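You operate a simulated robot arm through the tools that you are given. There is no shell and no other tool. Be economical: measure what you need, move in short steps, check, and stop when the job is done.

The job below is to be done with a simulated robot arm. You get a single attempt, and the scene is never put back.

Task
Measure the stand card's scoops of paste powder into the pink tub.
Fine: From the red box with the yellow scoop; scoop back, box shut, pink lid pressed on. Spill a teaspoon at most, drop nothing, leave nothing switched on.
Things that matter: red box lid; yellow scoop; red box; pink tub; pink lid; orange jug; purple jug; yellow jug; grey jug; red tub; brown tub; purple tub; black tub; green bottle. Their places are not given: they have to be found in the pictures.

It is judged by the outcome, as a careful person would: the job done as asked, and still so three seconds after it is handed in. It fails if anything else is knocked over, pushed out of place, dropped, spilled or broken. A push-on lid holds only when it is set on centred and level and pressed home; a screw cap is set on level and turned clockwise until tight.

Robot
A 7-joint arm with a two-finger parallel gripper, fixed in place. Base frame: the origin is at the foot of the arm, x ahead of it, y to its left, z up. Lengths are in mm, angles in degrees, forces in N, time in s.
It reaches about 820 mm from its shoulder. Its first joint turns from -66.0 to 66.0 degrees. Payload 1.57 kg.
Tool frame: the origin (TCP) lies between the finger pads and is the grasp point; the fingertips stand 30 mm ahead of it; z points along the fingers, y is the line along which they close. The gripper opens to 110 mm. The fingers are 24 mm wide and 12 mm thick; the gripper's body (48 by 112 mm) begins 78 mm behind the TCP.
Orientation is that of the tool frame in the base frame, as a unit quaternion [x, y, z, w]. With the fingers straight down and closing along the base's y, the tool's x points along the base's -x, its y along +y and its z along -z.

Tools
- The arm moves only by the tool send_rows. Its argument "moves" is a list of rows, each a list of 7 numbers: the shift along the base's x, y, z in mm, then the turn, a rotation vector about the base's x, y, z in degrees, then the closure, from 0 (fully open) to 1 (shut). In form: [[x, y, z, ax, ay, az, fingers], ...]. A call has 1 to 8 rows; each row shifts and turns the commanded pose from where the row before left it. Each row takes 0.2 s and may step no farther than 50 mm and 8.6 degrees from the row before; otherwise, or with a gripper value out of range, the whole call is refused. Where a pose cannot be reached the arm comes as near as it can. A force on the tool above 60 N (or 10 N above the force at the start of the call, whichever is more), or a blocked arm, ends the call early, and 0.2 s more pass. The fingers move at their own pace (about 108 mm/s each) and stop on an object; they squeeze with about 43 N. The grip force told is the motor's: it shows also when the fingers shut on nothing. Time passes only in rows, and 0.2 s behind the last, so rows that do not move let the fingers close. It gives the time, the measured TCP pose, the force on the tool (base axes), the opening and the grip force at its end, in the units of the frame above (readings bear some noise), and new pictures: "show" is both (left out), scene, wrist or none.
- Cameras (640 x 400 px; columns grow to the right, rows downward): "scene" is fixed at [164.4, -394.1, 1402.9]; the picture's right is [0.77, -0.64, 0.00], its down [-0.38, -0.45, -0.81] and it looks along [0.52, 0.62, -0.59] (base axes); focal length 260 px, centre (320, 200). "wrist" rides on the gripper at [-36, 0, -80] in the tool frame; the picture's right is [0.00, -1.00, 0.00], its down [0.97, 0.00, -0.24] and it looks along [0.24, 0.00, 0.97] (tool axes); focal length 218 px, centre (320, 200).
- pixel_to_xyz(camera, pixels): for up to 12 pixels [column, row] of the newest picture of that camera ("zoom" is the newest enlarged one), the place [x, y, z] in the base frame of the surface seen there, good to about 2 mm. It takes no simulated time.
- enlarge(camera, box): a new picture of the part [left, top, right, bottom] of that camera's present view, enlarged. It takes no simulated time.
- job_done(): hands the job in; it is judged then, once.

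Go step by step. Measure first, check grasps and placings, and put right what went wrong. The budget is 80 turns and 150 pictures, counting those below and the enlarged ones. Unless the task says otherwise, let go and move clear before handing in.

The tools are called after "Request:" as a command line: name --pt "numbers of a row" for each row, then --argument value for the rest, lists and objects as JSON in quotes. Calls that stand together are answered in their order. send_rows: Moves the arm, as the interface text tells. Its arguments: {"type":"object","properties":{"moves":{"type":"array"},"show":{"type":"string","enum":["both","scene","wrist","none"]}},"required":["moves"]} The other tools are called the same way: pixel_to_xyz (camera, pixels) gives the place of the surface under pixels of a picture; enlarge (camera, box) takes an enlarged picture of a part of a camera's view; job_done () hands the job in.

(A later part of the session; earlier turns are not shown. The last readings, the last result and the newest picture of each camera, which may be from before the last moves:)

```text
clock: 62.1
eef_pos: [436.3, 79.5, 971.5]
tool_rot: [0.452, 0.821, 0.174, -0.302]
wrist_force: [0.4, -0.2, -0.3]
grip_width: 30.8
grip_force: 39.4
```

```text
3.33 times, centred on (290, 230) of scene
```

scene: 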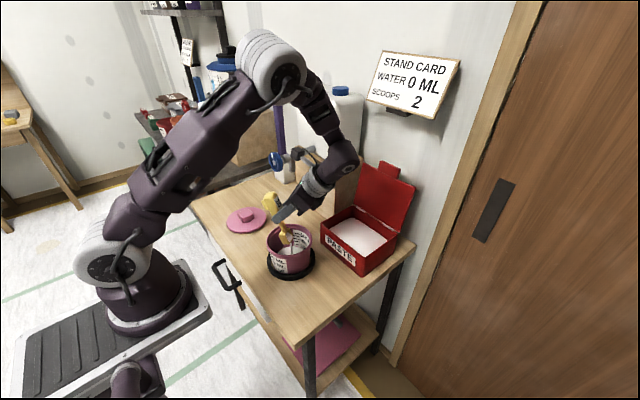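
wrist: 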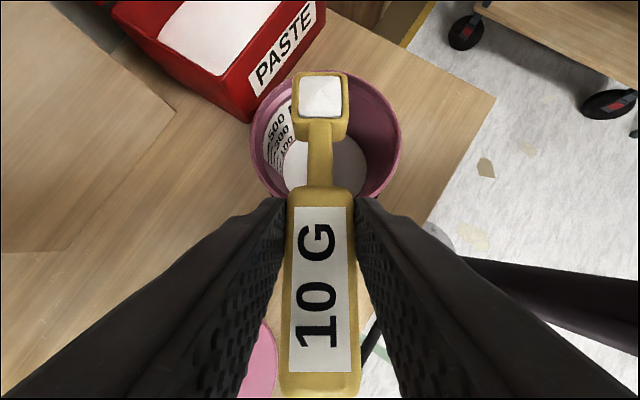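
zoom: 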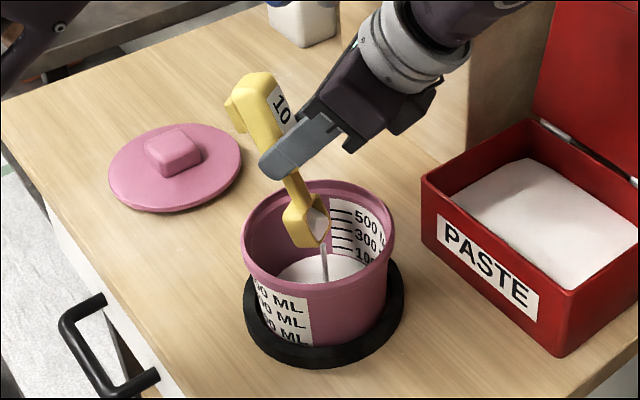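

Pouring cleanly into the tub. Continue to ~112° and hold.

Request:
send_rows --pt "6.8 -10.4 0 6.71 4.36 0 0.9" --pt "6.8 -10.4 -3 6.71 4.36 0 0.9" --pt "6.5 -10.1 -3 6.71 4.36 0 0.9" --pt "6.3 -9.6 -5 6.71 4.36 0 0.9" --pt "5.9 -9.1 -5 6.71 4.36 0 0.9" --pt "0 0 0 0 0 0 0.9" --pt "0 0 0 0 0 0 0.9" --show "none"

Request:
send_rows --pt "0 0 0 0 0 0 0.9" --pt "0 0 0 0 0 0 0.9" --pt "0 0 0 0 0 0 0.9" --pt "0 0 0 0 0 0 0.9" --pt "0 0 0 0 0 0 0.9" --pt "0 0 0 0 0 0 0.9" --show "scene"

Request:
enlarge --camera "scene" --box '[230, 170, 350, 290]'

```text
clock: 63.7
eef_pos: [469.1, 28.4, 954.5]
tool_rot: [0.37, 0.666, 0.314, -0.566]
wrist_force: [-0.3, -0.4, -1.2]
grip_width: 31.0
grip_force: 39.6
```

```text
clock: 65.1
eef_pos: [469.6, 28.6, 954.5]
tool_rot: [0.37, 0.666, 0.314, -0.566]
wrist_force: [0.4, 0.1, 0.4]
grip_width: 30.6
grip_force: 39.7
```

scene: 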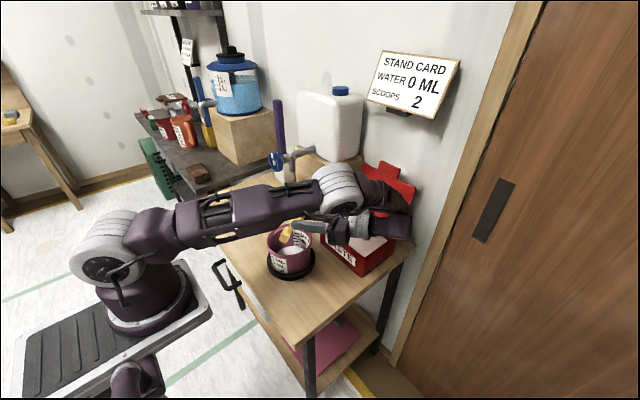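

```text
3.33 times, centred on (290, 230) of scene
```

zoom: 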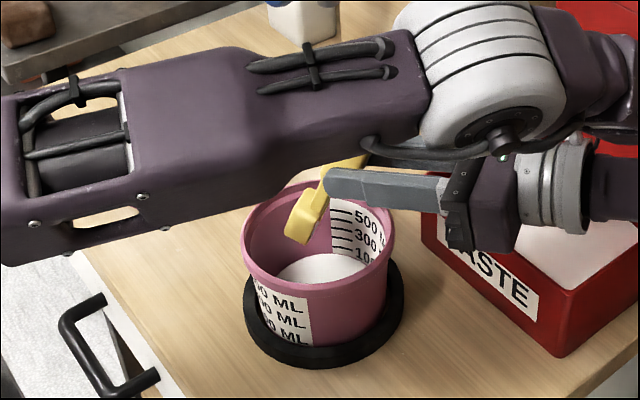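

Stream has ended. Tilt back along the reverse path and inspect the bowl.

Request:
send_rows --pt "-5.9 9.1 5 -6.71 -4.36 0 0.9" --pt "-6.3 9.6 5 -6.71 -4.36 0 0.9" --pt "-6.5 10.1 4 -6.71 -4.36 0 0.9" --pt "-6.8 10.4 4 -6.71 -4.36 0 0.9" --pt "-6.8 10.4 2 -6.71 -4.36 0 0.9" --pt "-6.6 10.2 2 -6.71 -4.36 0 0.9" --pt "-6.4 9.9 0 -6.71 -4.36 0 0.9" --pt "-6 9.3 0 -6.71 -4.36 0 0.9" --show "none"

Request:
send_rows --pt "-5.6 8.6 0 -6.71 -4.36 0 0.9" --pt "-5.1 7.8 0 -6.71 -4.36 0 0.9" --pt "-4.3 6.6 0 -6.71 -4.36 0 0.9" --pt "-3.5 5.5 0 -6.71 -4.36 0 0.9" --show "both"

Request:
enlarge --camera "wrist" --box '[260, 60, 400, 200]'

```text
clock: 66.9
eef_pos: [417.9, 107.2, 974.2]
tool_rot: [0.475, 0.868, 0.077, -0.121]
wrist_force: [-0.9, 0.6, -0.1]
grip_width: 30.8
grip_force: 39.5
```

```text
clock: 67.9
eef_pos: [399.5, 137.3, 976.9]
tool_rot: [0.472, 0.871, -0.055, 0.124]
wrist_force: [-0.4, 0.0, -0.7]
grip_width: 31.2
grip_force: 40.0
```

scene: 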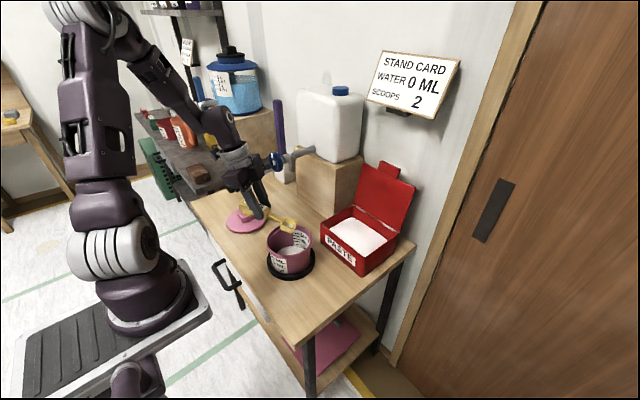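
wrist: 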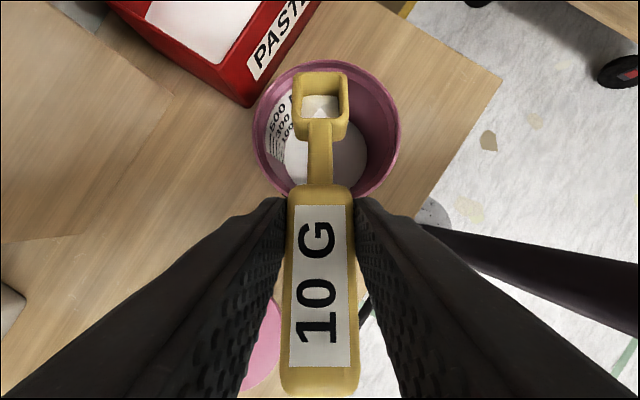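

```text
2.86 times, centred on (330, 130) of wrist
```

zoom: 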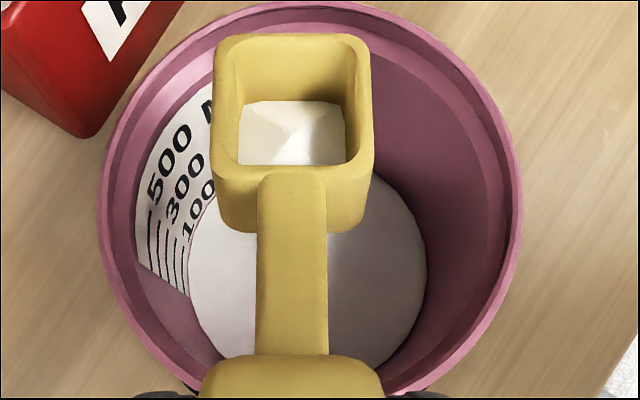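

Measure how much residue there is in the bowl.

Request:
pixel_to_xyz --camera "zoom" --pixels '[[293, 140], [260, 155], [290, 108], [330, 150], [290, 42], [226, 120], [366, 120], [290, 172]]'

```text
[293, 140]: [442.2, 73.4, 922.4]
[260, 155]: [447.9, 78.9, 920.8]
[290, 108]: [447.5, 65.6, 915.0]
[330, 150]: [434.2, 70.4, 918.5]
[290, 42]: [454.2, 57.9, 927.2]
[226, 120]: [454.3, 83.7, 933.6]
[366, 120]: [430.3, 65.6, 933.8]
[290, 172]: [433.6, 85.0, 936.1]
```

Residue still seems ~15–20 % of a scoop. With yaw −90° the wrist can lean further, so I'll tilt again, yaw over the tub, and go to ~126°.

Request:
send_rows --pt "3.5 -5.5 -3 6.71 4.36 0 0.9" --pt "4.3 -6.6 -1 6.71 4.36 0 0.9" --pt "5.1 -7.8 1 6.71 4.36 0 0.9" --pt "5.6 -8.6 -1 6.71 4.36 0 0.9" --pt "6 -9.3 0 6.71 4.36 0 0.9" --pt "6.4 -9.9 -1 6.71 4.36 0 0.9" --pt "6.6 -10.2 0 6.71 4.36 0 0.9" --pt "6.8 -10.4 -1 6.71 4.36 0 0.9" --show "none"

Request:
send_rows --pt "0 0 0 0 0 -8.25 0.9" --pt "0 0 0 0 0 -8.25 0.9" --pt "0 0 0 0 0 -8.25 0.9" --pt "0 0 0 0 0 -8.25 0.9" --show "scene"

```text
clock: 69.7
eef_pos: [442.1, 68.2, 971.3]
tool_rot: [0.438, 0.798, 0.204, -0.359]
wrist_force: [-0.1, 0.3, -0.9]
grip_width: 30.8
grip_force: 39.7
```

```text
clock: 70.7
eef_pos: [442.8, 68.0, 971.0]
tool_rot: [0.649, 0.64, 0.297, -0.285]
wrist_force: [0.0, 0.2, 0.0]
grip_width: 30.7
grip_force: 39.9
```

scene: 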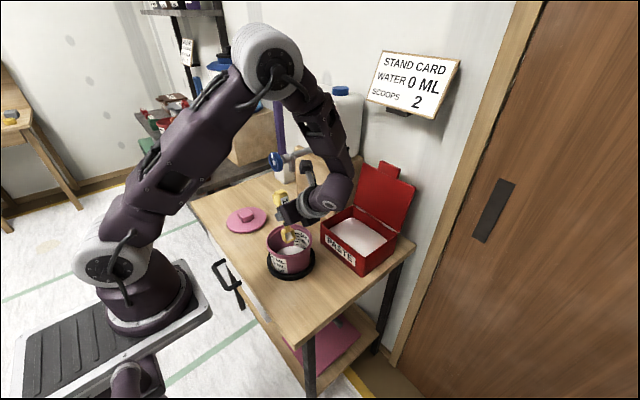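

Good posture. Continue the tilt about x to ~126°.

Request:
send_rows --pt "0 -12.5 -3 8 0 0 0.9" --pt "0 -12 -3 8 0 0 0.9" --pt "0 -11.5 -5 8 0 0 0.9" --pt "0 -10.8 -6 8 0 0 0.9" --pt "0 -9.7 -6 8 0 0 0.9" --show "scene"

Request:
enlarge --camera "scene" --box '[230, 170, 350, 290]'

```text
clock: 71.9
eef_pos: [444.1, 11.0, 947.9]
tool_rot: [0.511, 0.499, 0.5, -0.49]
wrist_force: [-0.5, 0.4, -1.3]
grip_width: 30.9
grip_force: 39.9
```

scene: 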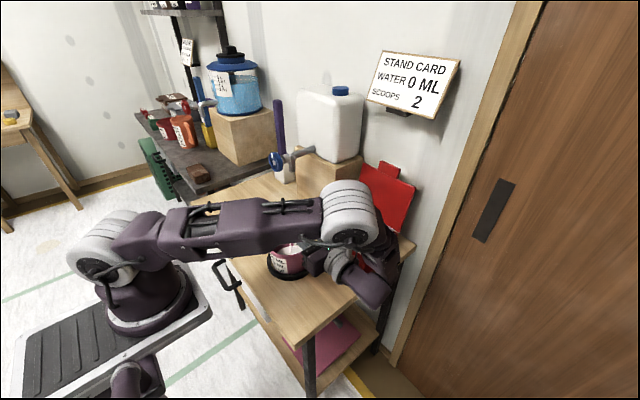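

```text
3.33 times, centred on (290, 230) of scene
```

zoom: 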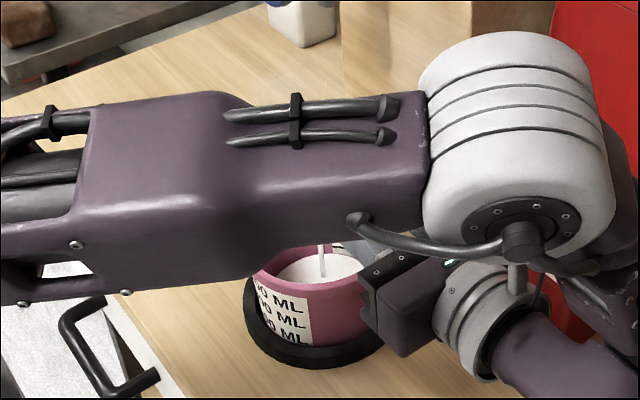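

Stream resumed. Tilt slightly more and hold.

Request:
send_rows --pt "0 -6 -4 6 0 0 0.9" --pt "0 0 0 0 0 0 0.9" --pt "0 0 0 0 0 0 0.9" --pt "0 0 0 0 0 0 0.9" --pt "0 0 0 0 0 0 0.9" --pt "0 0 0 0 0 0 0.9" --pt "0 0 0 0 0 0 0.9" --pt "0 0 0 0 0 0 0.9" --show "scene"

Request:
enlarge --camera "scene" --box '[230, 170, 350, 290]'

```text
clock: 73.7
eef_pos: [444.9, 5.7, 945.0]
tool_rot: [0.485, 0.474, 0.524, -0.516]
wrist_force: [0.0, -0.2, -0.8]
grip_width: 30.6
grip_force: 40.2
```

scene: 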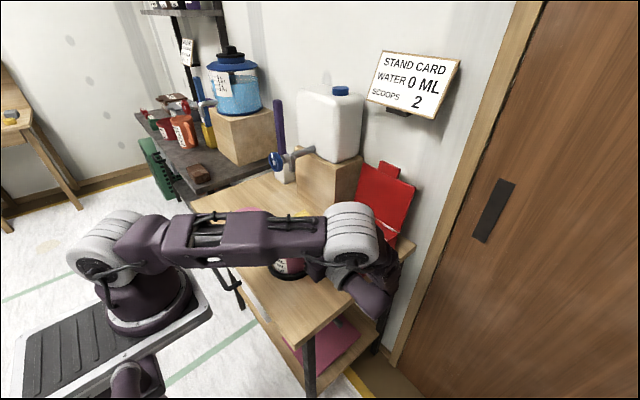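

```text
3.33 times, centred on (290, 230) of scene
```

zoom: 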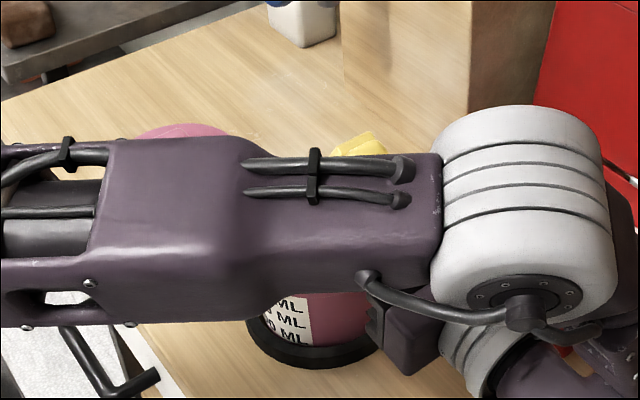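

Return to 80° along the path, then raise clear of the tub.

Request:
send_rows --pt "0 6 4 -6 0 0 0.9" --pt "0 9.7 6 -8 0 0 0.9" --pt "0 10.8 6 -8 0 0 0.9" --pt "0 11.5 5 -8 0 0 0.9" --pt "0 12 3 -8 0 0 0.9" --pt "0 12 10 -8 0 0 0.9" --pt "0 0 35 0 0 0 0.9" --show "scene"

Request:
enlarge --camera "scene" --box '[250, 190, 340, 290]'

```text
clock: 75.3
eef_pos: [443.8, 68.3, 1011.2]
tool_rot: [0.648, 0.641, 0.297, -0.285]
wrist_force: [0.7, 0.2, -0.6]
grip_width: 30.8
grip_force: 39.8
```

scene: 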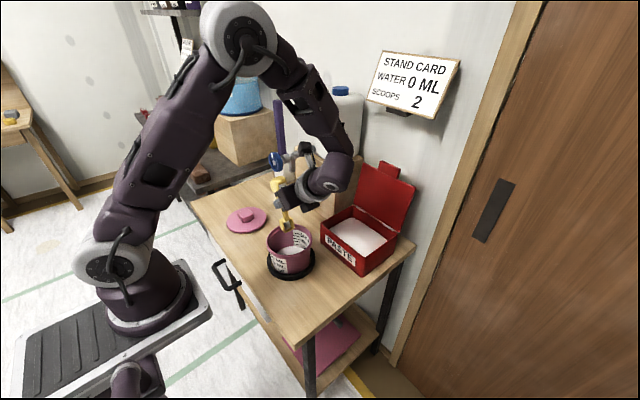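

```text
4.00 times, centred on (295, 240) of scene
```

zoom: 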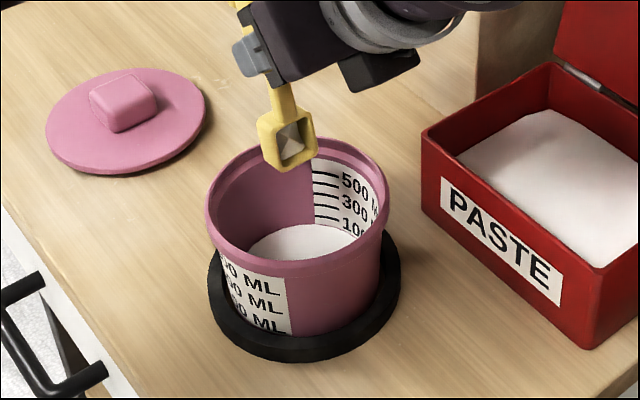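

Essentially empty. Move away from the tub, level the scoop and turn it back to +x.

Request:
send_rows --pt "0 -12 0 -8 0 0 0.9" --pt "0 -12 0 -8 0 0 0.9" --pt "0 -12 0 -8 0 0 0.9" --pt "0 -12 0 -8 0 0 0.9" --pt "0 -12 0 -8 0 0 0.9" --pt "0 -12 0 -8 0 0 0.9" --pt "0 -12 0 -8 0 0 0.9" --pt "0 -12 0 -8 0 0 0.9" --show "none"

Request:
send_rows --pt "0 -5 -5 0 0 8.2 0.9" --pt "0 -5 -5 0 0 8.2 0.9" --pt "0 -5 -5 0 0 8.2 0.9" --pt "0 -5 -5 0 0 8.2 0.9" --pt "0 -5 -5 0 0 8.2 0.9" --pt "0 -5 -5 0 0 8.2 0.9" --pt "0 -5 -5 0 0 8.2 0.9" --pt "0 -5 -5 0 0 8.2 0.9" --show "none"

Request:
send_rows --pt "-10 -2 -5 0 0 8.2 0.9" --pt "-15 -2 -5 0 0 8.2 0.9" --pt "-15 -1 -5 0 0 8 0.9" --show "both"

```text
clock: 77.1
eef_pos: [441.5, -31.8, 1011.9]
tool_rot: [0.701, 0.7, -0.088, 0.103]
wrist_force: [0.3, -0.1, -0.6]
grip_width: 31.0
grip_force: 39.5
```

```text
clock: 78.9
eef_pos: [442.0, -68.9, 972.9]
tool_rot: [0.208, 0.969, -0.018, 0.133]
wrist_force: [1.0, 1.1, -0.5]
grip_width: 30.7
grip_force: 40.0
```

```text
clock: 79.7
eef_pos: [403.6, -72.4, 957.6]
tool_rot: [-0.001, 0.991, 0.009, 0.134]
wrist_force: [-0.4, -0.5, -0.8]
grip_width: 30.8
grip_force: 39.7
```

scene: 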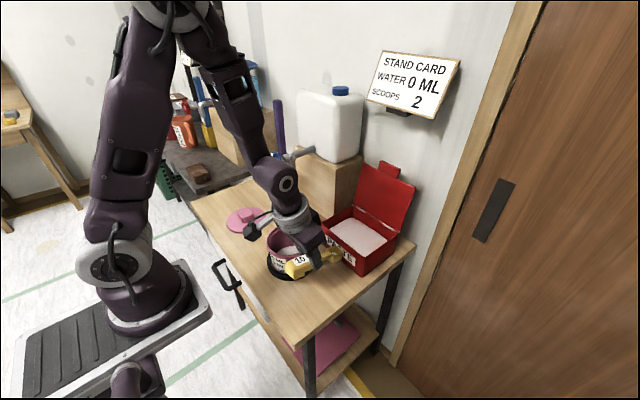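
wrist: 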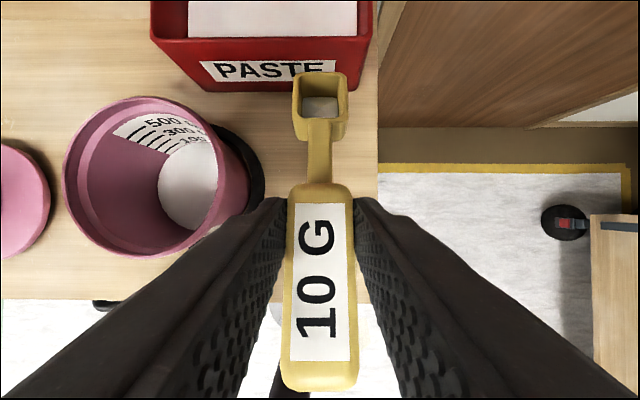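

Tilt is 16° bowl-down. Reduce to ~8° while descending (limited by hand lean).

Request:
send_rows --pt "0 0 -35 0 -2.5 0 0.9" --pt "0 -1 -35 0 -2.5 0 0.9" --pt "0 0 -25 0 -2.5 0 0.9" --pt "0 0 -10 0 0 0 0.9" --show "both"

Request:
pixel_to_xyz --camera "wrist" --pixels '[[320, 75], [320, 119], [320, 190], [320, 300], [320, 375]]'

```text
clock: 80.7
eef_pos: [404.7, -73.3, 852.2]
tool_rot: [0.0, 0.98, 0.01, 0.198]
wrist_force: [-0.7, -0.6, 0.3]
grip_width: 30.9
grip_force: 39.9
```

scene: 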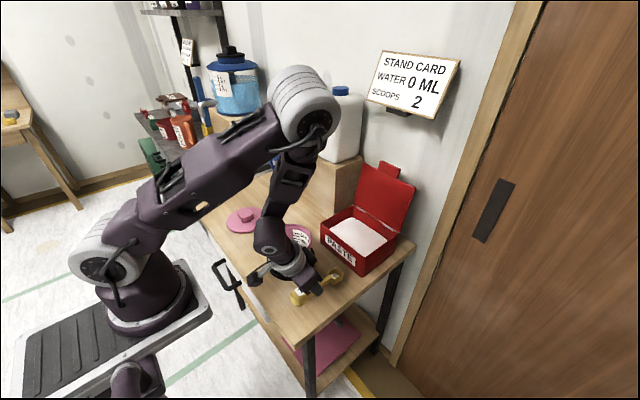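
wrist: 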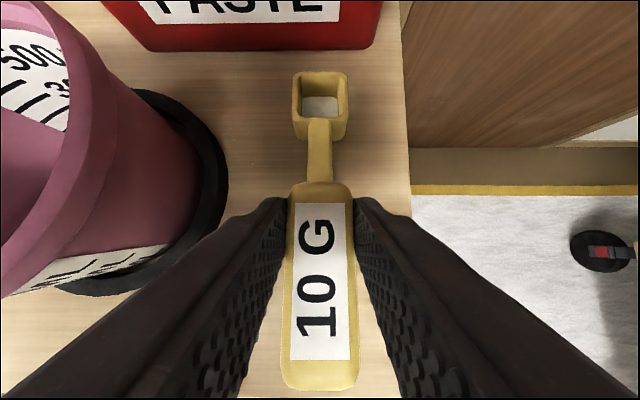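

```text
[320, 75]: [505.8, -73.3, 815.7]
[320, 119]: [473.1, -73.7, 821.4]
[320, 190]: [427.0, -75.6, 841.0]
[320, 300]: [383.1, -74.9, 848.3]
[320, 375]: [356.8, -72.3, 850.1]
```

Bowl bottom is ~15 mm above the table. Reduce tilt slightly more and lower to touch.

Request:
send_rows --pt "0 -1 -5 0 -1.5 0 0.9" --pt "0 0 -4 0 -1.5 0 0.9" --pt "0 0 -4 0 0 0 0.9" --pt "0 0 -3 0 0 0 0.9" --show "both"

Request:
pixel_to_xyz --camera "wrist" --pixels '[[320, 75], [320, 119], [320, 190], [320, 300], [320, 375]]'

```text
clock: 81.7
eef_pos: [403.4, -75.4, 836.2]
tool_rot: [-0.001, 0.974, 0.01, 0.224]
wrist_force: [0.5, 0.5, -1.0]
grip_width: 30.8
grip_force: 39.9
```

scene: 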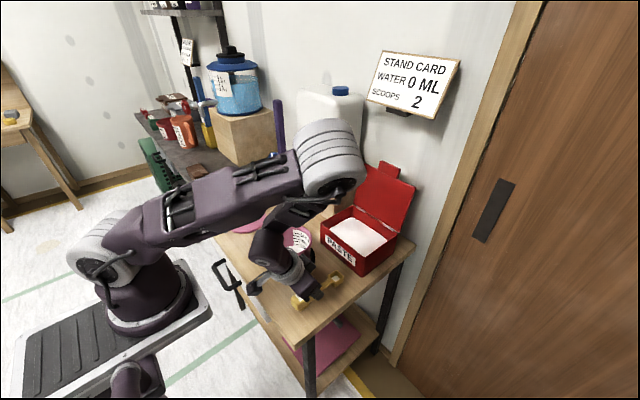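
wrist: 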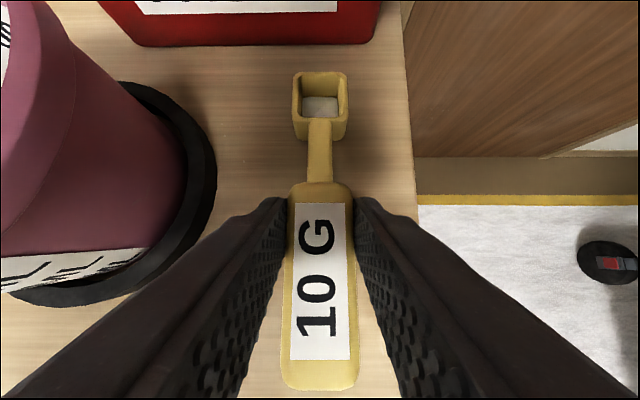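

```text
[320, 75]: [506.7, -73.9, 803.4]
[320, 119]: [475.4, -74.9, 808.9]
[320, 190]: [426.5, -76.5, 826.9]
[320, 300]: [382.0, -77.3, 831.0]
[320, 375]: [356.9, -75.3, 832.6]
```

Bowl touches about now (lip z 803). Press down in tiny steps so the handle rotates level in the grip.

Request:
send_rows --pt "0 0 -2 0 0 0 0.9" --pt "0 0 -2 0 0 0 0.9" --pt "0 0 -2 0 0 0 0.9" --show "wrist"

Request:
pixel_to_xyz --camera "wrist" --pixels '[[320, 75], [320, 119], [320, 190], [320, 300], [320, 375]]'

```text
clock: 82.5
eef_pos: [402.9, -77.4, 831.4]
tool_rot: [-0.001, 0.974, 0.01, 0.225]
wrist_force: [-3.6, -0.2, 12.7]
grip_width: 31.1
grip_force: 40.3
```

wrist: 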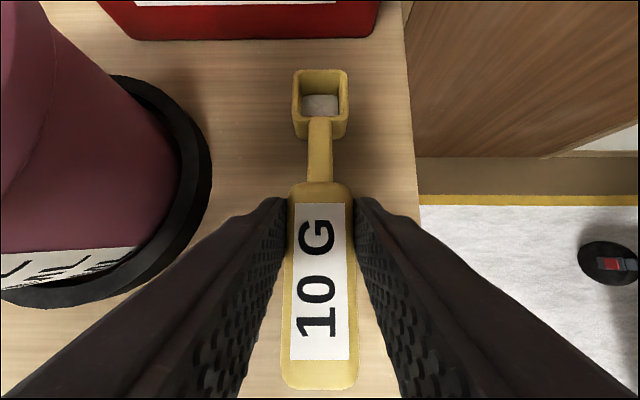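

```text
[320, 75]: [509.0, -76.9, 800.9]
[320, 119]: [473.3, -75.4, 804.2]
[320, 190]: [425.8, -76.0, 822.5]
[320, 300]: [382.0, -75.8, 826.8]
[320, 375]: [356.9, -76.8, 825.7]
```

Request:
send_rows --pt "0 0 -2 0 0 0 0.9" --pt "0 1 -2 0 0 0 0.9" --pt "0 0 -1.5 0 0 0 0.9" --show "wrist"

Request:
pixel_to_xyz --camera "wrist" --pixels '[[320, 75], [320, 119], [320, 190], [320, 300], [320, 375]]'

```text
clock: 83.3
eef_pos: [403.8, -75.4, 825.4]
tool_rot: [0.0, 0.975, 0.01, 0.223]
wrist_force: [-4.5, -1.7, 11.7]
grip_width: 30.8
grip_force: 39.8
```

wrist: 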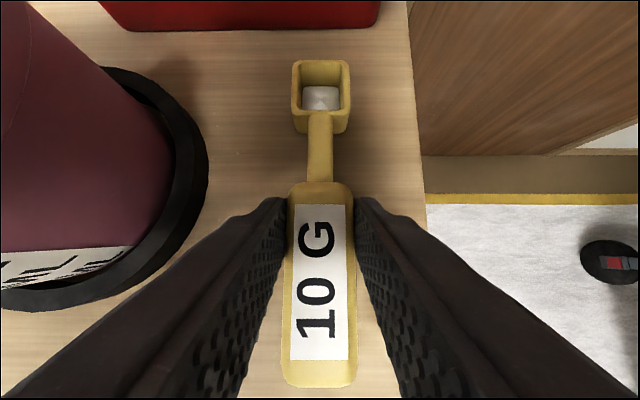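

```text
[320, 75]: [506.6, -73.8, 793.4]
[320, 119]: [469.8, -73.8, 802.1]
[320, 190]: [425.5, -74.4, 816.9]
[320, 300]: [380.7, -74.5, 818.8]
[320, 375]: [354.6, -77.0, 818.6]
```

Handle now level at z≈818, seated. Release and retreat upward, straightening the hand.

Request:
send_rows --pt "0 0 0 0 0 0 0.6" --pt "0 0 0 0 0 0 0.5" --pt "-6 0 15 0 1 0 0.5" --pt "-10 0 25 0 3 0 0.5" --pt "-5 0 35 0 6 0 0.5" --pt "0 0 40 0 8 0 0.5" --pt "0 0 40 0 8 0 0.5" --show "both"

Request:
enlarge --camera "scene" --box '[225, 200, 375, 320]'

```text
clock: 84.9
eef_pos: [381.8, -76.9, 980.6]
tool_rot: [0.002, 1.0, 0.009, -0.001]
wrist_force: [0.3, -0.2, 0.2]
grip_width: 55.1
grip_force: 0.1
```

scene: 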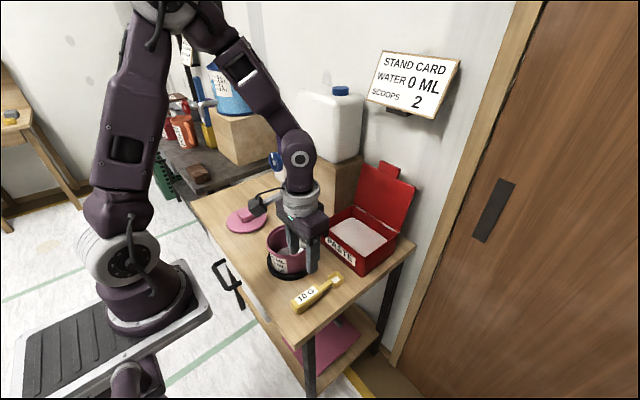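
wrist: 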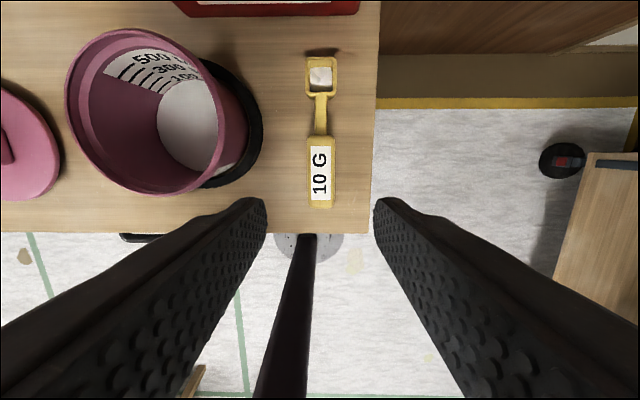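

```text
3.33 times, centred on (300, 260) of scene
```

zoom: 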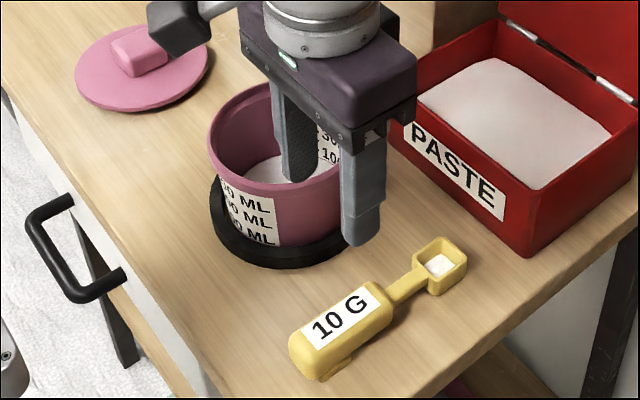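

Scoop is back in its place. Now shut the box: go above the open lid's tab (x≈738, z≈1045) to grip it by its sides.

Request:
send_rows --pt "44 7 17 0 0 0 0.1" --pt "44 7 17 0 0 0 0" --pt "44 7 17 0 0 0 0" --pt "44 7 17 0 0 0 0" --pt "44 7 17 0 0 0 0" --pt "44 7 17 0 -3 0 0" --pt "44 7 17 0 -3 0 0" --pt "40 8 10 0 -3 0 0" --show "both"

```text
clock: 86.7
eef_pos: [688.6, -18.8, 1099.6]
tool_rot: [0.001, 0.997, 0.009, 0.073]
wrist_force: [-11.4, 0.2, -3.9]
grip_width: 109.9
grip_force: 0.2
out of reach, approached as far as the arm can: row 7, 8
```

scene: 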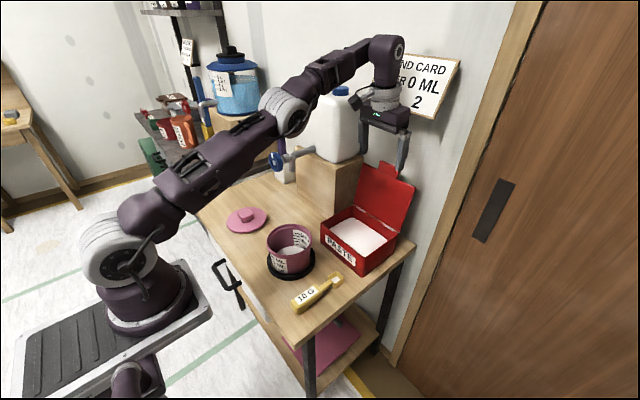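
wrist: 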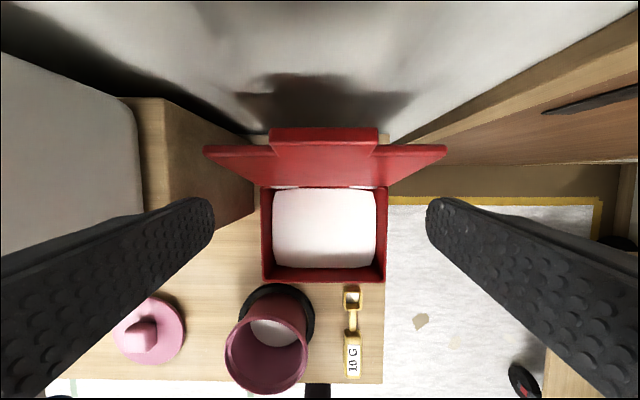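

There's an unexpected −11 N in x; back off a little and check for contact with the card.

Request:
send_rows --pt "-30 0 -5 0 0 0 0" --pt "0 0 0 0 0 0 0" --show "scene"

Request:
pixel_to_xyz --camera "scene" --pixels '[[445, 65], [425, 112], [455, 62], [385, 45], [375, 95], [398, 112], [385, 108], [395, 120]]'

Request:
enlarge --camera "scene" --box '[340, 20, 480, 140]'

```text
clock: 87.3
eef_pos: [688.6, -19.2, 1101.2]
tool_rot: [0.0, 0.997, 0.009, 0.075]
wrist_force: [-24.1, -2.1, -19.0]
grip_width: 110.2
grip_force: 0.0
out of reach, approached as far as the arm can: row 1
```

scene: 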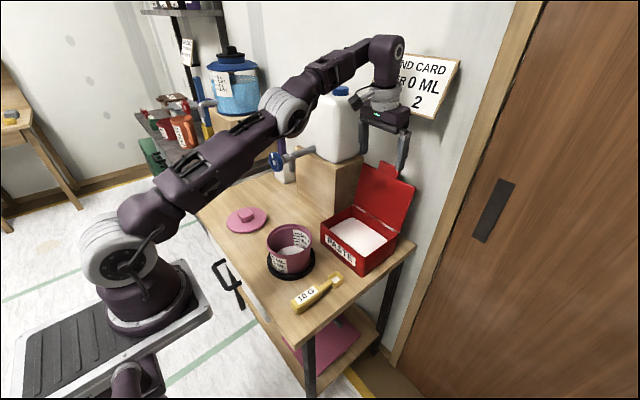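

```text
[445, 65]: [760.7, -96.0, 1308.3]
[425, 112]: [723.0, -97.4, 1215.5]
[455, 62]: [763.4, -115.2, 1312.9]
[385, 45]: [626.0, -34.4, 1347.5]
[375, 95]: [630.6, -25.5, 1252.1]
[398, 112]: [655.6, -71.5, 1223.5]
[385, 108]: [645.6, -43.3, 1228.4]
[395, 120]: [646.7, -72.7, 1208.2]
```

```text
3.33 times, centred on (410, 80) of scene
```

zoom: 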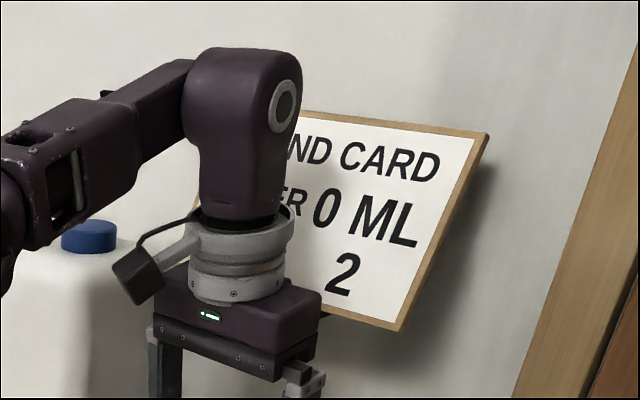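

The wrist presses on the card's lower edge (x≈715, z≈1215). Retreat in −x now.

Request:
send_rows --pt "-40 0 0 0 0 0 0" --pt "-40 0 -10 0 0 0 0" --pt "0 0 0 0 0 0 0" --show "both"

Request:
enlarge --camera "scene" --box '[340, 20, 480, 140]'

```text
clock: 88.1
eef_pos: [689.5, -19.8, 1100.5]
tool_rot: [0.0, 0.997, 0.009, 0.075]
wrist_force: [-29.9, -2.4, -24.2]
grip_width: 109.8
grip_force: 0.1
out of reach, approached as far as the arm can: row 1, 2
```

scene: 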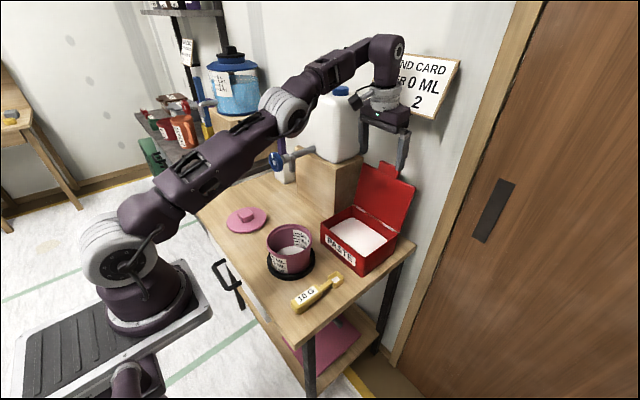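
wrist: 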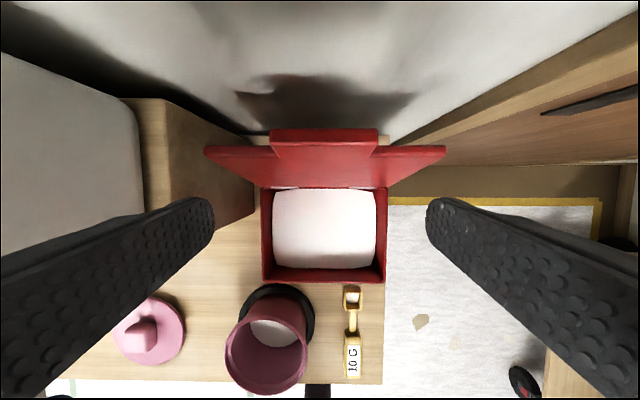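

```text
3.33 times, centred on (410, 80) of scene
```

zoom: 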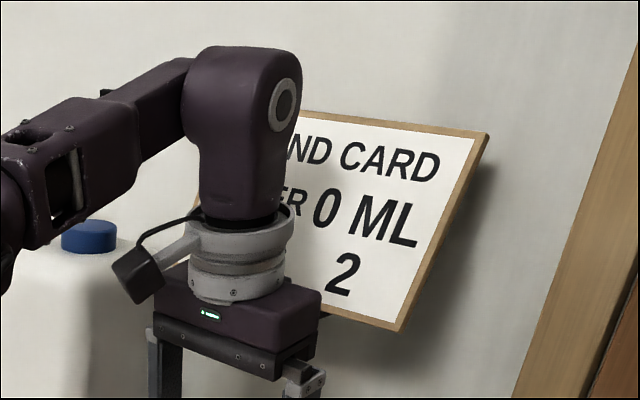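

The arm isn't responding to −x; try moving down/back with a small pitch change.

Request:
send_rows --pt "-10 0 -20 0 3 0 0" --pt "-20 0 -10 0 3 0 0" --show "none"

```text
clock: 88.7
eef_pos: [661.3, -17.2, 1074.7]
tool_rot: [0.001, 1.0, 0.009, 0.025]
wrist_force: [-0.2, -0.4, -0.2]
grip_width: 109.9
grip_force: 0.0
```

Free again. I'll use a pitched hand (as in opening) to stay below the card, gripping the tab by its sides.

Request:
send_rows --pt "-5 -1 0 0 -8 0 0" --pt "0 -1 0 0 -8 0 0" --pt "5 -1 0 0 -8 0 0" --pt "10 0 0 0 -8 0 0" --pt "10 0 0 0 0 0 0" --show "both"

Request:
enlarge --camera "scene" --box '[340, 20, 480, 140]'

```text
clock: 89.9
eef_pos: [678.1, -24.7, 1074.2]
tool_rot: [-0.001, 0.954, 0.009, 0.3]
wrist_force: [-0.4, -0.3, 0.8]
grip_width: 110.0
grip_force: 0.0
```

scene: 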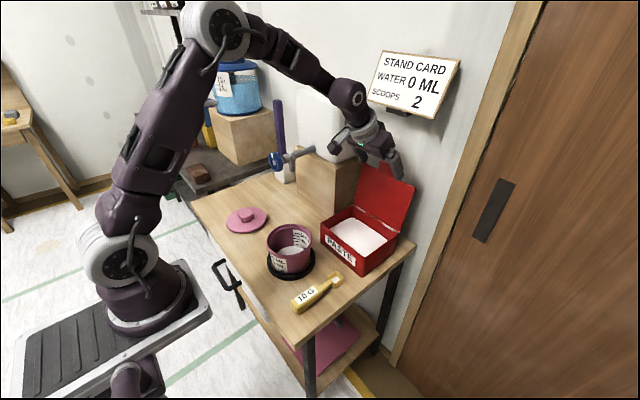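
wrist: 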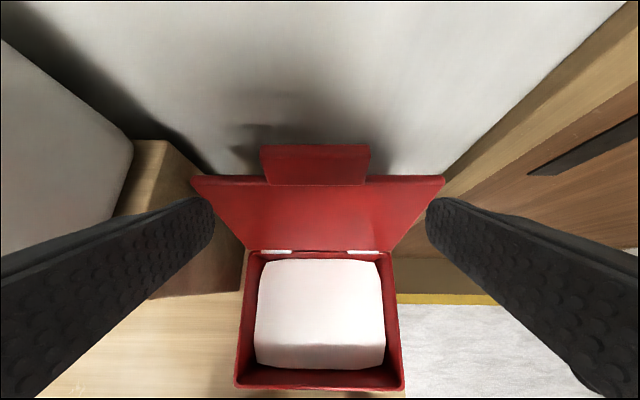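

```text
3.33 times, centred on (410, 80) of scene
```

zoom: 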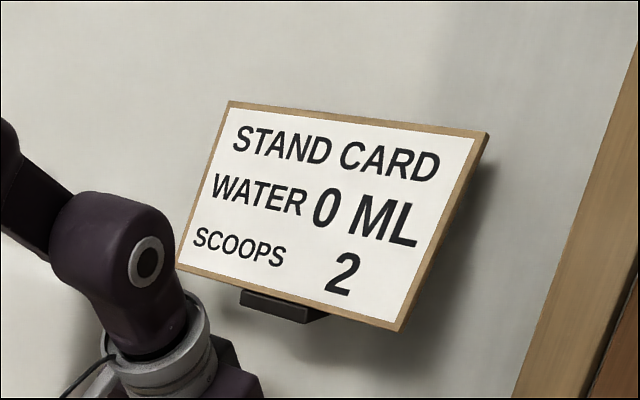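

Card is undisturbed. Measure the tab's exact place.

Request:
pixel_to_xyz --camera "wrist" --pixels '[[264, 150], [366, 150], [315, 150], [315, 175], [315, 147], [315, 200], [220, 180], [420, 180]]'

```text
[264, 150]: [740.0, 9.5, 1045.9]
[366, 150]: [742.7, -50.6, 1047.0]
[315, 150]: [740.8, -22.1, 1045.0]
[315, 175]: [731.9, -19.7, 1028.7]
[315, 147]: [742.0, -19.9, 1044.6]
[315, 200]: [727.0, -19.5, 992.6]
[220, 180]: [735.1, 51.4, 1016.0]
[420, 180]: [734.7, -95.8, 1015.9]
```

Advance to straddle the tab and close on its sides.

Request:
send_rows --pt "20 4 -5 0 0 0 0" --pt "25 1 -15 0 0 0 0.2" --pt "0 0 0 0 0 0 0.6" --pt "0 0 0 0 0 0 0.6" --pt "0 0 0 0 0 0 0.6" --show "both"

```text
clock: 91.1
eef_pos: [725.5, -20.3, 1052.2]
tool_rot: [-0.001, 0.954, 0.008, 0.299]
wrist_force: [-3.4, -26.7, -2.3]
grip_width: 70.3
grip_force: 45.0
```

scene: 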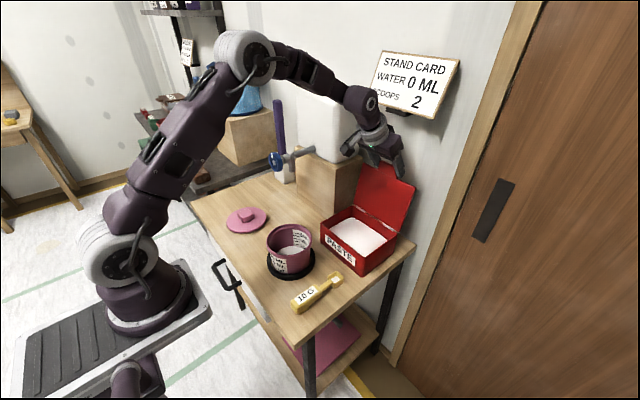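
wrist: 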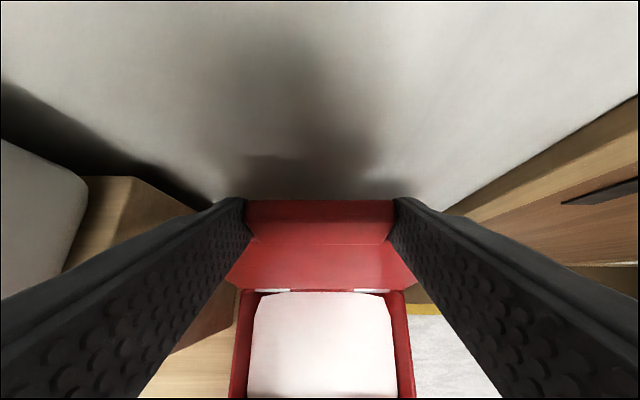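

Tab gripped. Follow the closing arc in steps.

Request:
send_rows --pt "-26 -1.5 2.9 0 0 0 0.6" --pt "-23.9 0 -0.8 0 0 0 0.6" --pt "-23.5 0 -4.2 0 0 0 0.6" --pt "-22.7 0 -7.4 0 0 0 0.6" --show "both"

```text
clock: 92.1
eef_pos: [628.1, -20.9, 1046.3]
tool_rot: [-0.001, 0.954, 0.009, 0.3]
wrist_force: [11.0, -24.9, -6.1]
grip_width: 69.8
grip_force: 44.9
```

scene: 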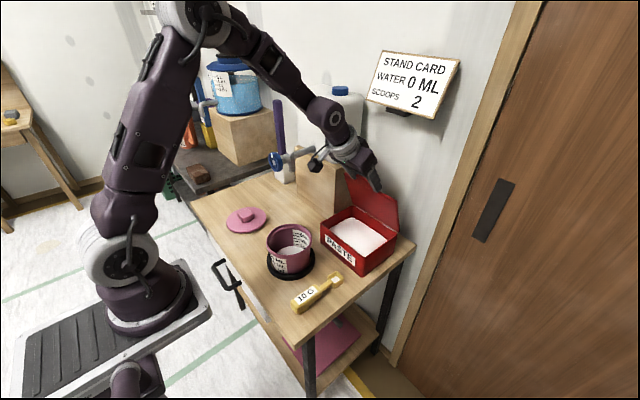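
wrist: 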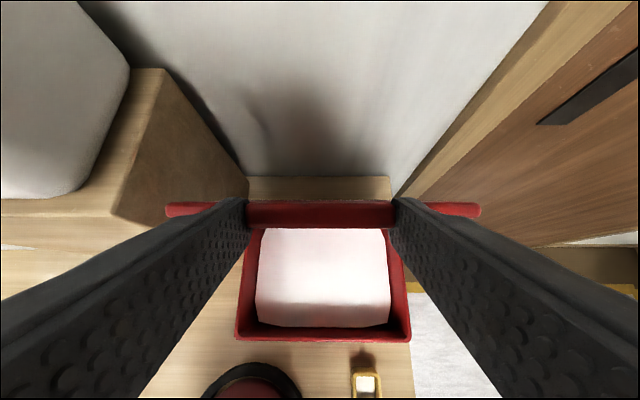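

Good. Continue.

Request:
send_rows --pt "-21.4 -1.5 -10.4 0 0 0 0.6" --pt "-19.8 0 -13.4 0 0 0 0.6" --pt "-17.7 0 -15.9 0 0 0 0.6" --pt "-15.3 0 -18.3 0 0 0 0.6" --pt "-12.7 0 -20.2 0 0 0 0.6" --show "both"

```text
clock: 93.3
eef_pos: [543.1, -20.9, 967.7]
tool_rot: [0.001, 0.954, 0.009, 0.3]
wrist_force: [-1.5, -21.9, 9.5]
grip_width: 69.8
grip_force: 44.8
```

scene: 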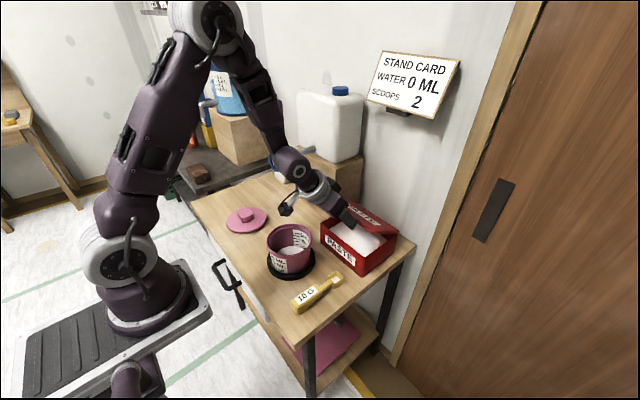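
wrist: 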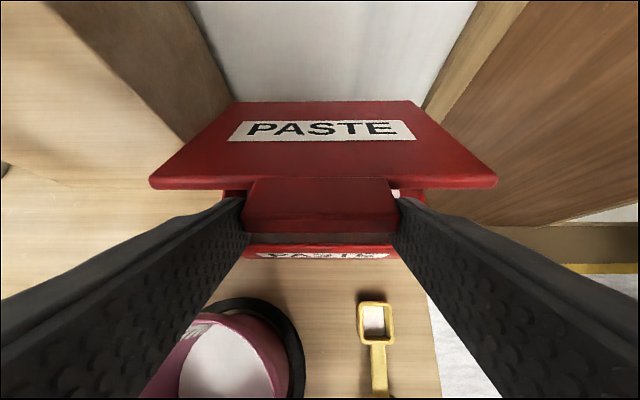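

Lid at ~28°. Lower the rest of the way.

Request:
send_rows --pt "-9.7 -1 -21.8 0 0 0 0.6" --pt "-6.6 0 -22.9 0 0 0 0.6" --pt "-3.3 0 -23.7 0 0 0 0.6" --pt "-0.4 0 -12 0 0 0 0.6" --pt "0 0 -4 0 0 0 0.6" --show "both"

```text
clock: 94.5
eef_pos: [522.6, -19.9, 880.8]
tool_rot: [-0.003, 0.954, 0.012, 0.299]
wrist_force: [-6.3, 20.4, 6.6]
grip_width: 69.8
grip_force: 44.8
5 turns are left
```

scene: 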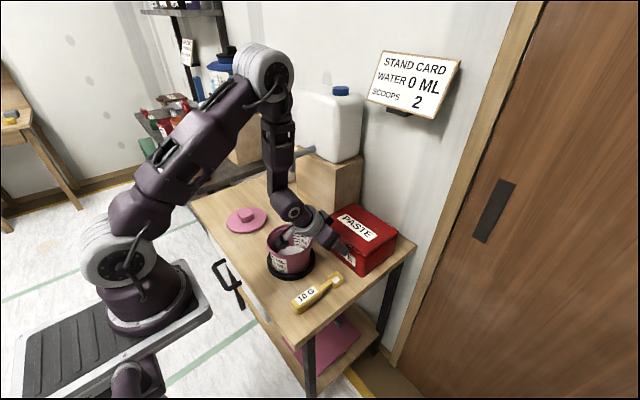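
wrist: 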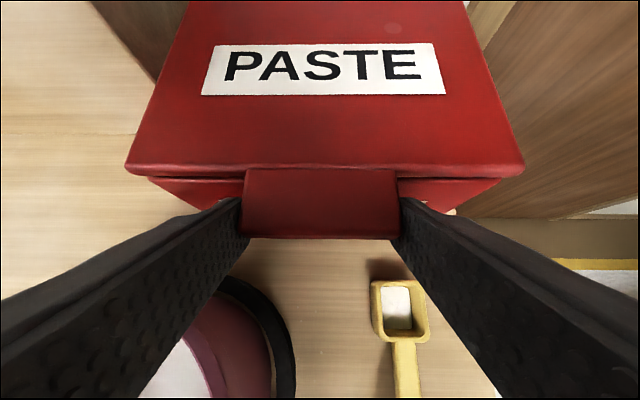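

The box is shut. Few turns remain, so I chain: release, retreat, move to hover over the pink lid and measure it on a pixel grid.

Request:
send_rows --pt "0 0 0 0 0 0 0" --pt "0 0 0 0 0 0 0" --pt "-18 0 26 0 0 0 0" --pt "-20 0 32 0 0 0 0" --pt "-20 0 32 0 7 0 0.3" --pt "-20 25 0 0 7 0 0.3" --pt "-20 40 0 0 7 0 0.3" --pt "-22 40 0 0 7 0 0.3" --show "none"

Request:
send_rows --pt "0 45 0 0 6.9 0 0.3" --pt "0 45 0 0 0 0 0.3" --pt "0 45 0 0 0 0 0.3" --pt "0 45 0 0 0 0 0.3" --pt "10 45 -15 0 0 0 0.3" --pt "11 5 -25 0 0 0 0.3" --pt "0 0 0 0 0 0 0.3" --show "both"

Request:
pixel_to_xyz --camera "wrist" --pixels '[[320, 189], [300, 189], [340, 189], [292, 189], [348, 189], [284, 189], [356, 189], [320, 160], [320, 170], [320, 180], [320, 205], [320, 215]]'

Request:
pixel_to_xyz --camera "wrist" --pixels '[[320, 100], [320, 110], [320, 120], [320, 130], [320, 250], [320, 260], [320, 270], [320, 280], [250, 160], [390, 160], [240, 160], [400, 160]]'

Request:
pixel_to_xyz --camera "scene" --pixels '[[290, 227], [310, 240], [268, 240], [282, 255], [298, 252], [290, 240]]'

Request:
enlarge --camera "wrist" --box '[220, 90, 420, 290]'

```text
clock: 96.3
eef_pos: [401.1, 84.6, 974.7]
tool_rot: [0.003, 0.998, 0.009, 0.059]
wrist_force: [-0.3, 0.1, -0.5]
grip_width: 77.2
grip_force: 0.1
```

```text
clock: 97.9
eef_pos: [427.2, 315.0, 932.3]
tool_rot: [0.002, 1.0, 0.01, -0.001]
wrist_force: [-0.4, -0.1, -0.2]
grip_width: 77.0
grip_force: 0.2
```

scene: 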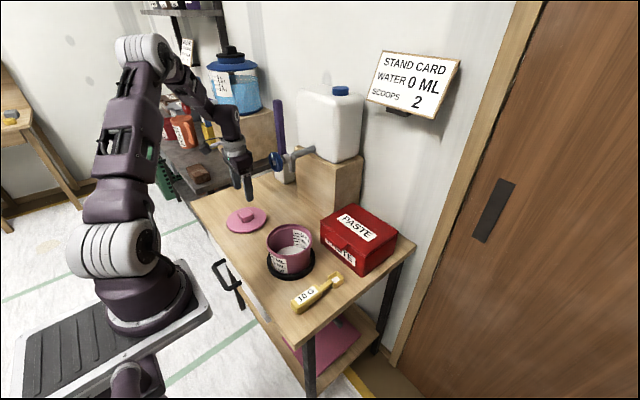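
wrist: 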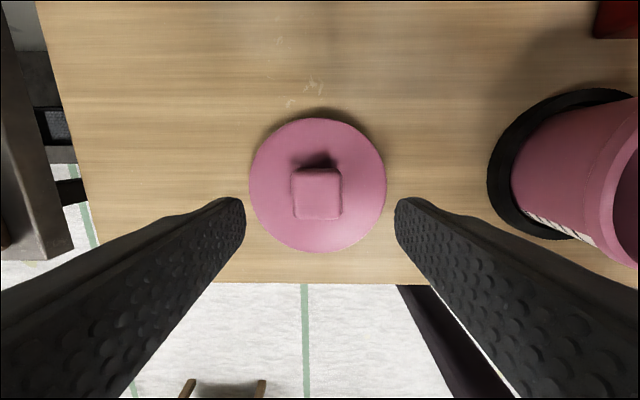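

```text
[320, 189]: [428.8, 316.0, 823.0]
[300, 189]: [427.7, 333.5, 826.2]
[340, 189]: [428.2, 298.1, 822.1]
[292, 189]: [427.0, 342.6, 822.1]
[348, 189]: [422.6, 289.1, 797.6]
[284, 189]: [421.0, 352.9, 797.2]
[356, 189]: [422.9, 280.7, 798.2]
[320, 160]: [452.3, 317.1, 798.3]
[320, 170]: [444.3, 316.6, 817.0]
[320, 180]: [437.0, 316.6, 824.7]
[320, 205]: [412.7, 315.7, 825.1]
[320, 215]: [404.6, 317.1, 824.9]
```

```text
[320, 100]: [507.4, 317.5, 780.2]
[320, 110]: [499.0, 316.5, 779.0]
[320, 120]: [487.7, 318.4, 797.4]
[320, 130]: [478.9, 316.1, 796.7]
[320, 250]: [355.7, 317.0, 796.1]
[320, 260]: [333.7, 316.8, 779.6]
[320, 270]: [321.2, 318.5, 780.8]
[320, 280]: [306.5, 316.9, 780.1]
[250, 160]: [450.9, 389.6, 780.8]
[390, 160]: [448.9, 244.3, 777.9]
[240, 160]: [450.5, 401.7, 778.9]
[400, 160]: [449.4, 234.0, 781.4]
```

```text
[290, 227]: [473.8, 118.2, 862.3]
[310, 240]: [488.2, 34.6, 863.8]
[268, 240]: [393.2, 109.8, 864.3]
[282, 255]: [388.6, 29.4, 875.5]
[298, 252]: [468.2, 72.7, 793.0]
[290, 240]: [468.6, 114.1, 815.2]
```

```text
2.00 times, centred on (320, 190) of wrist
4 turns are left
```

zoom: 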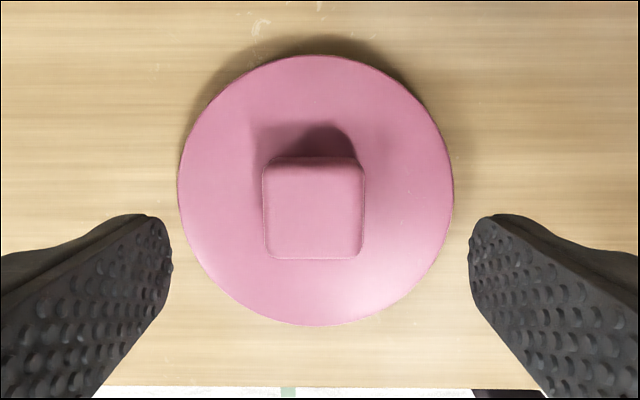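

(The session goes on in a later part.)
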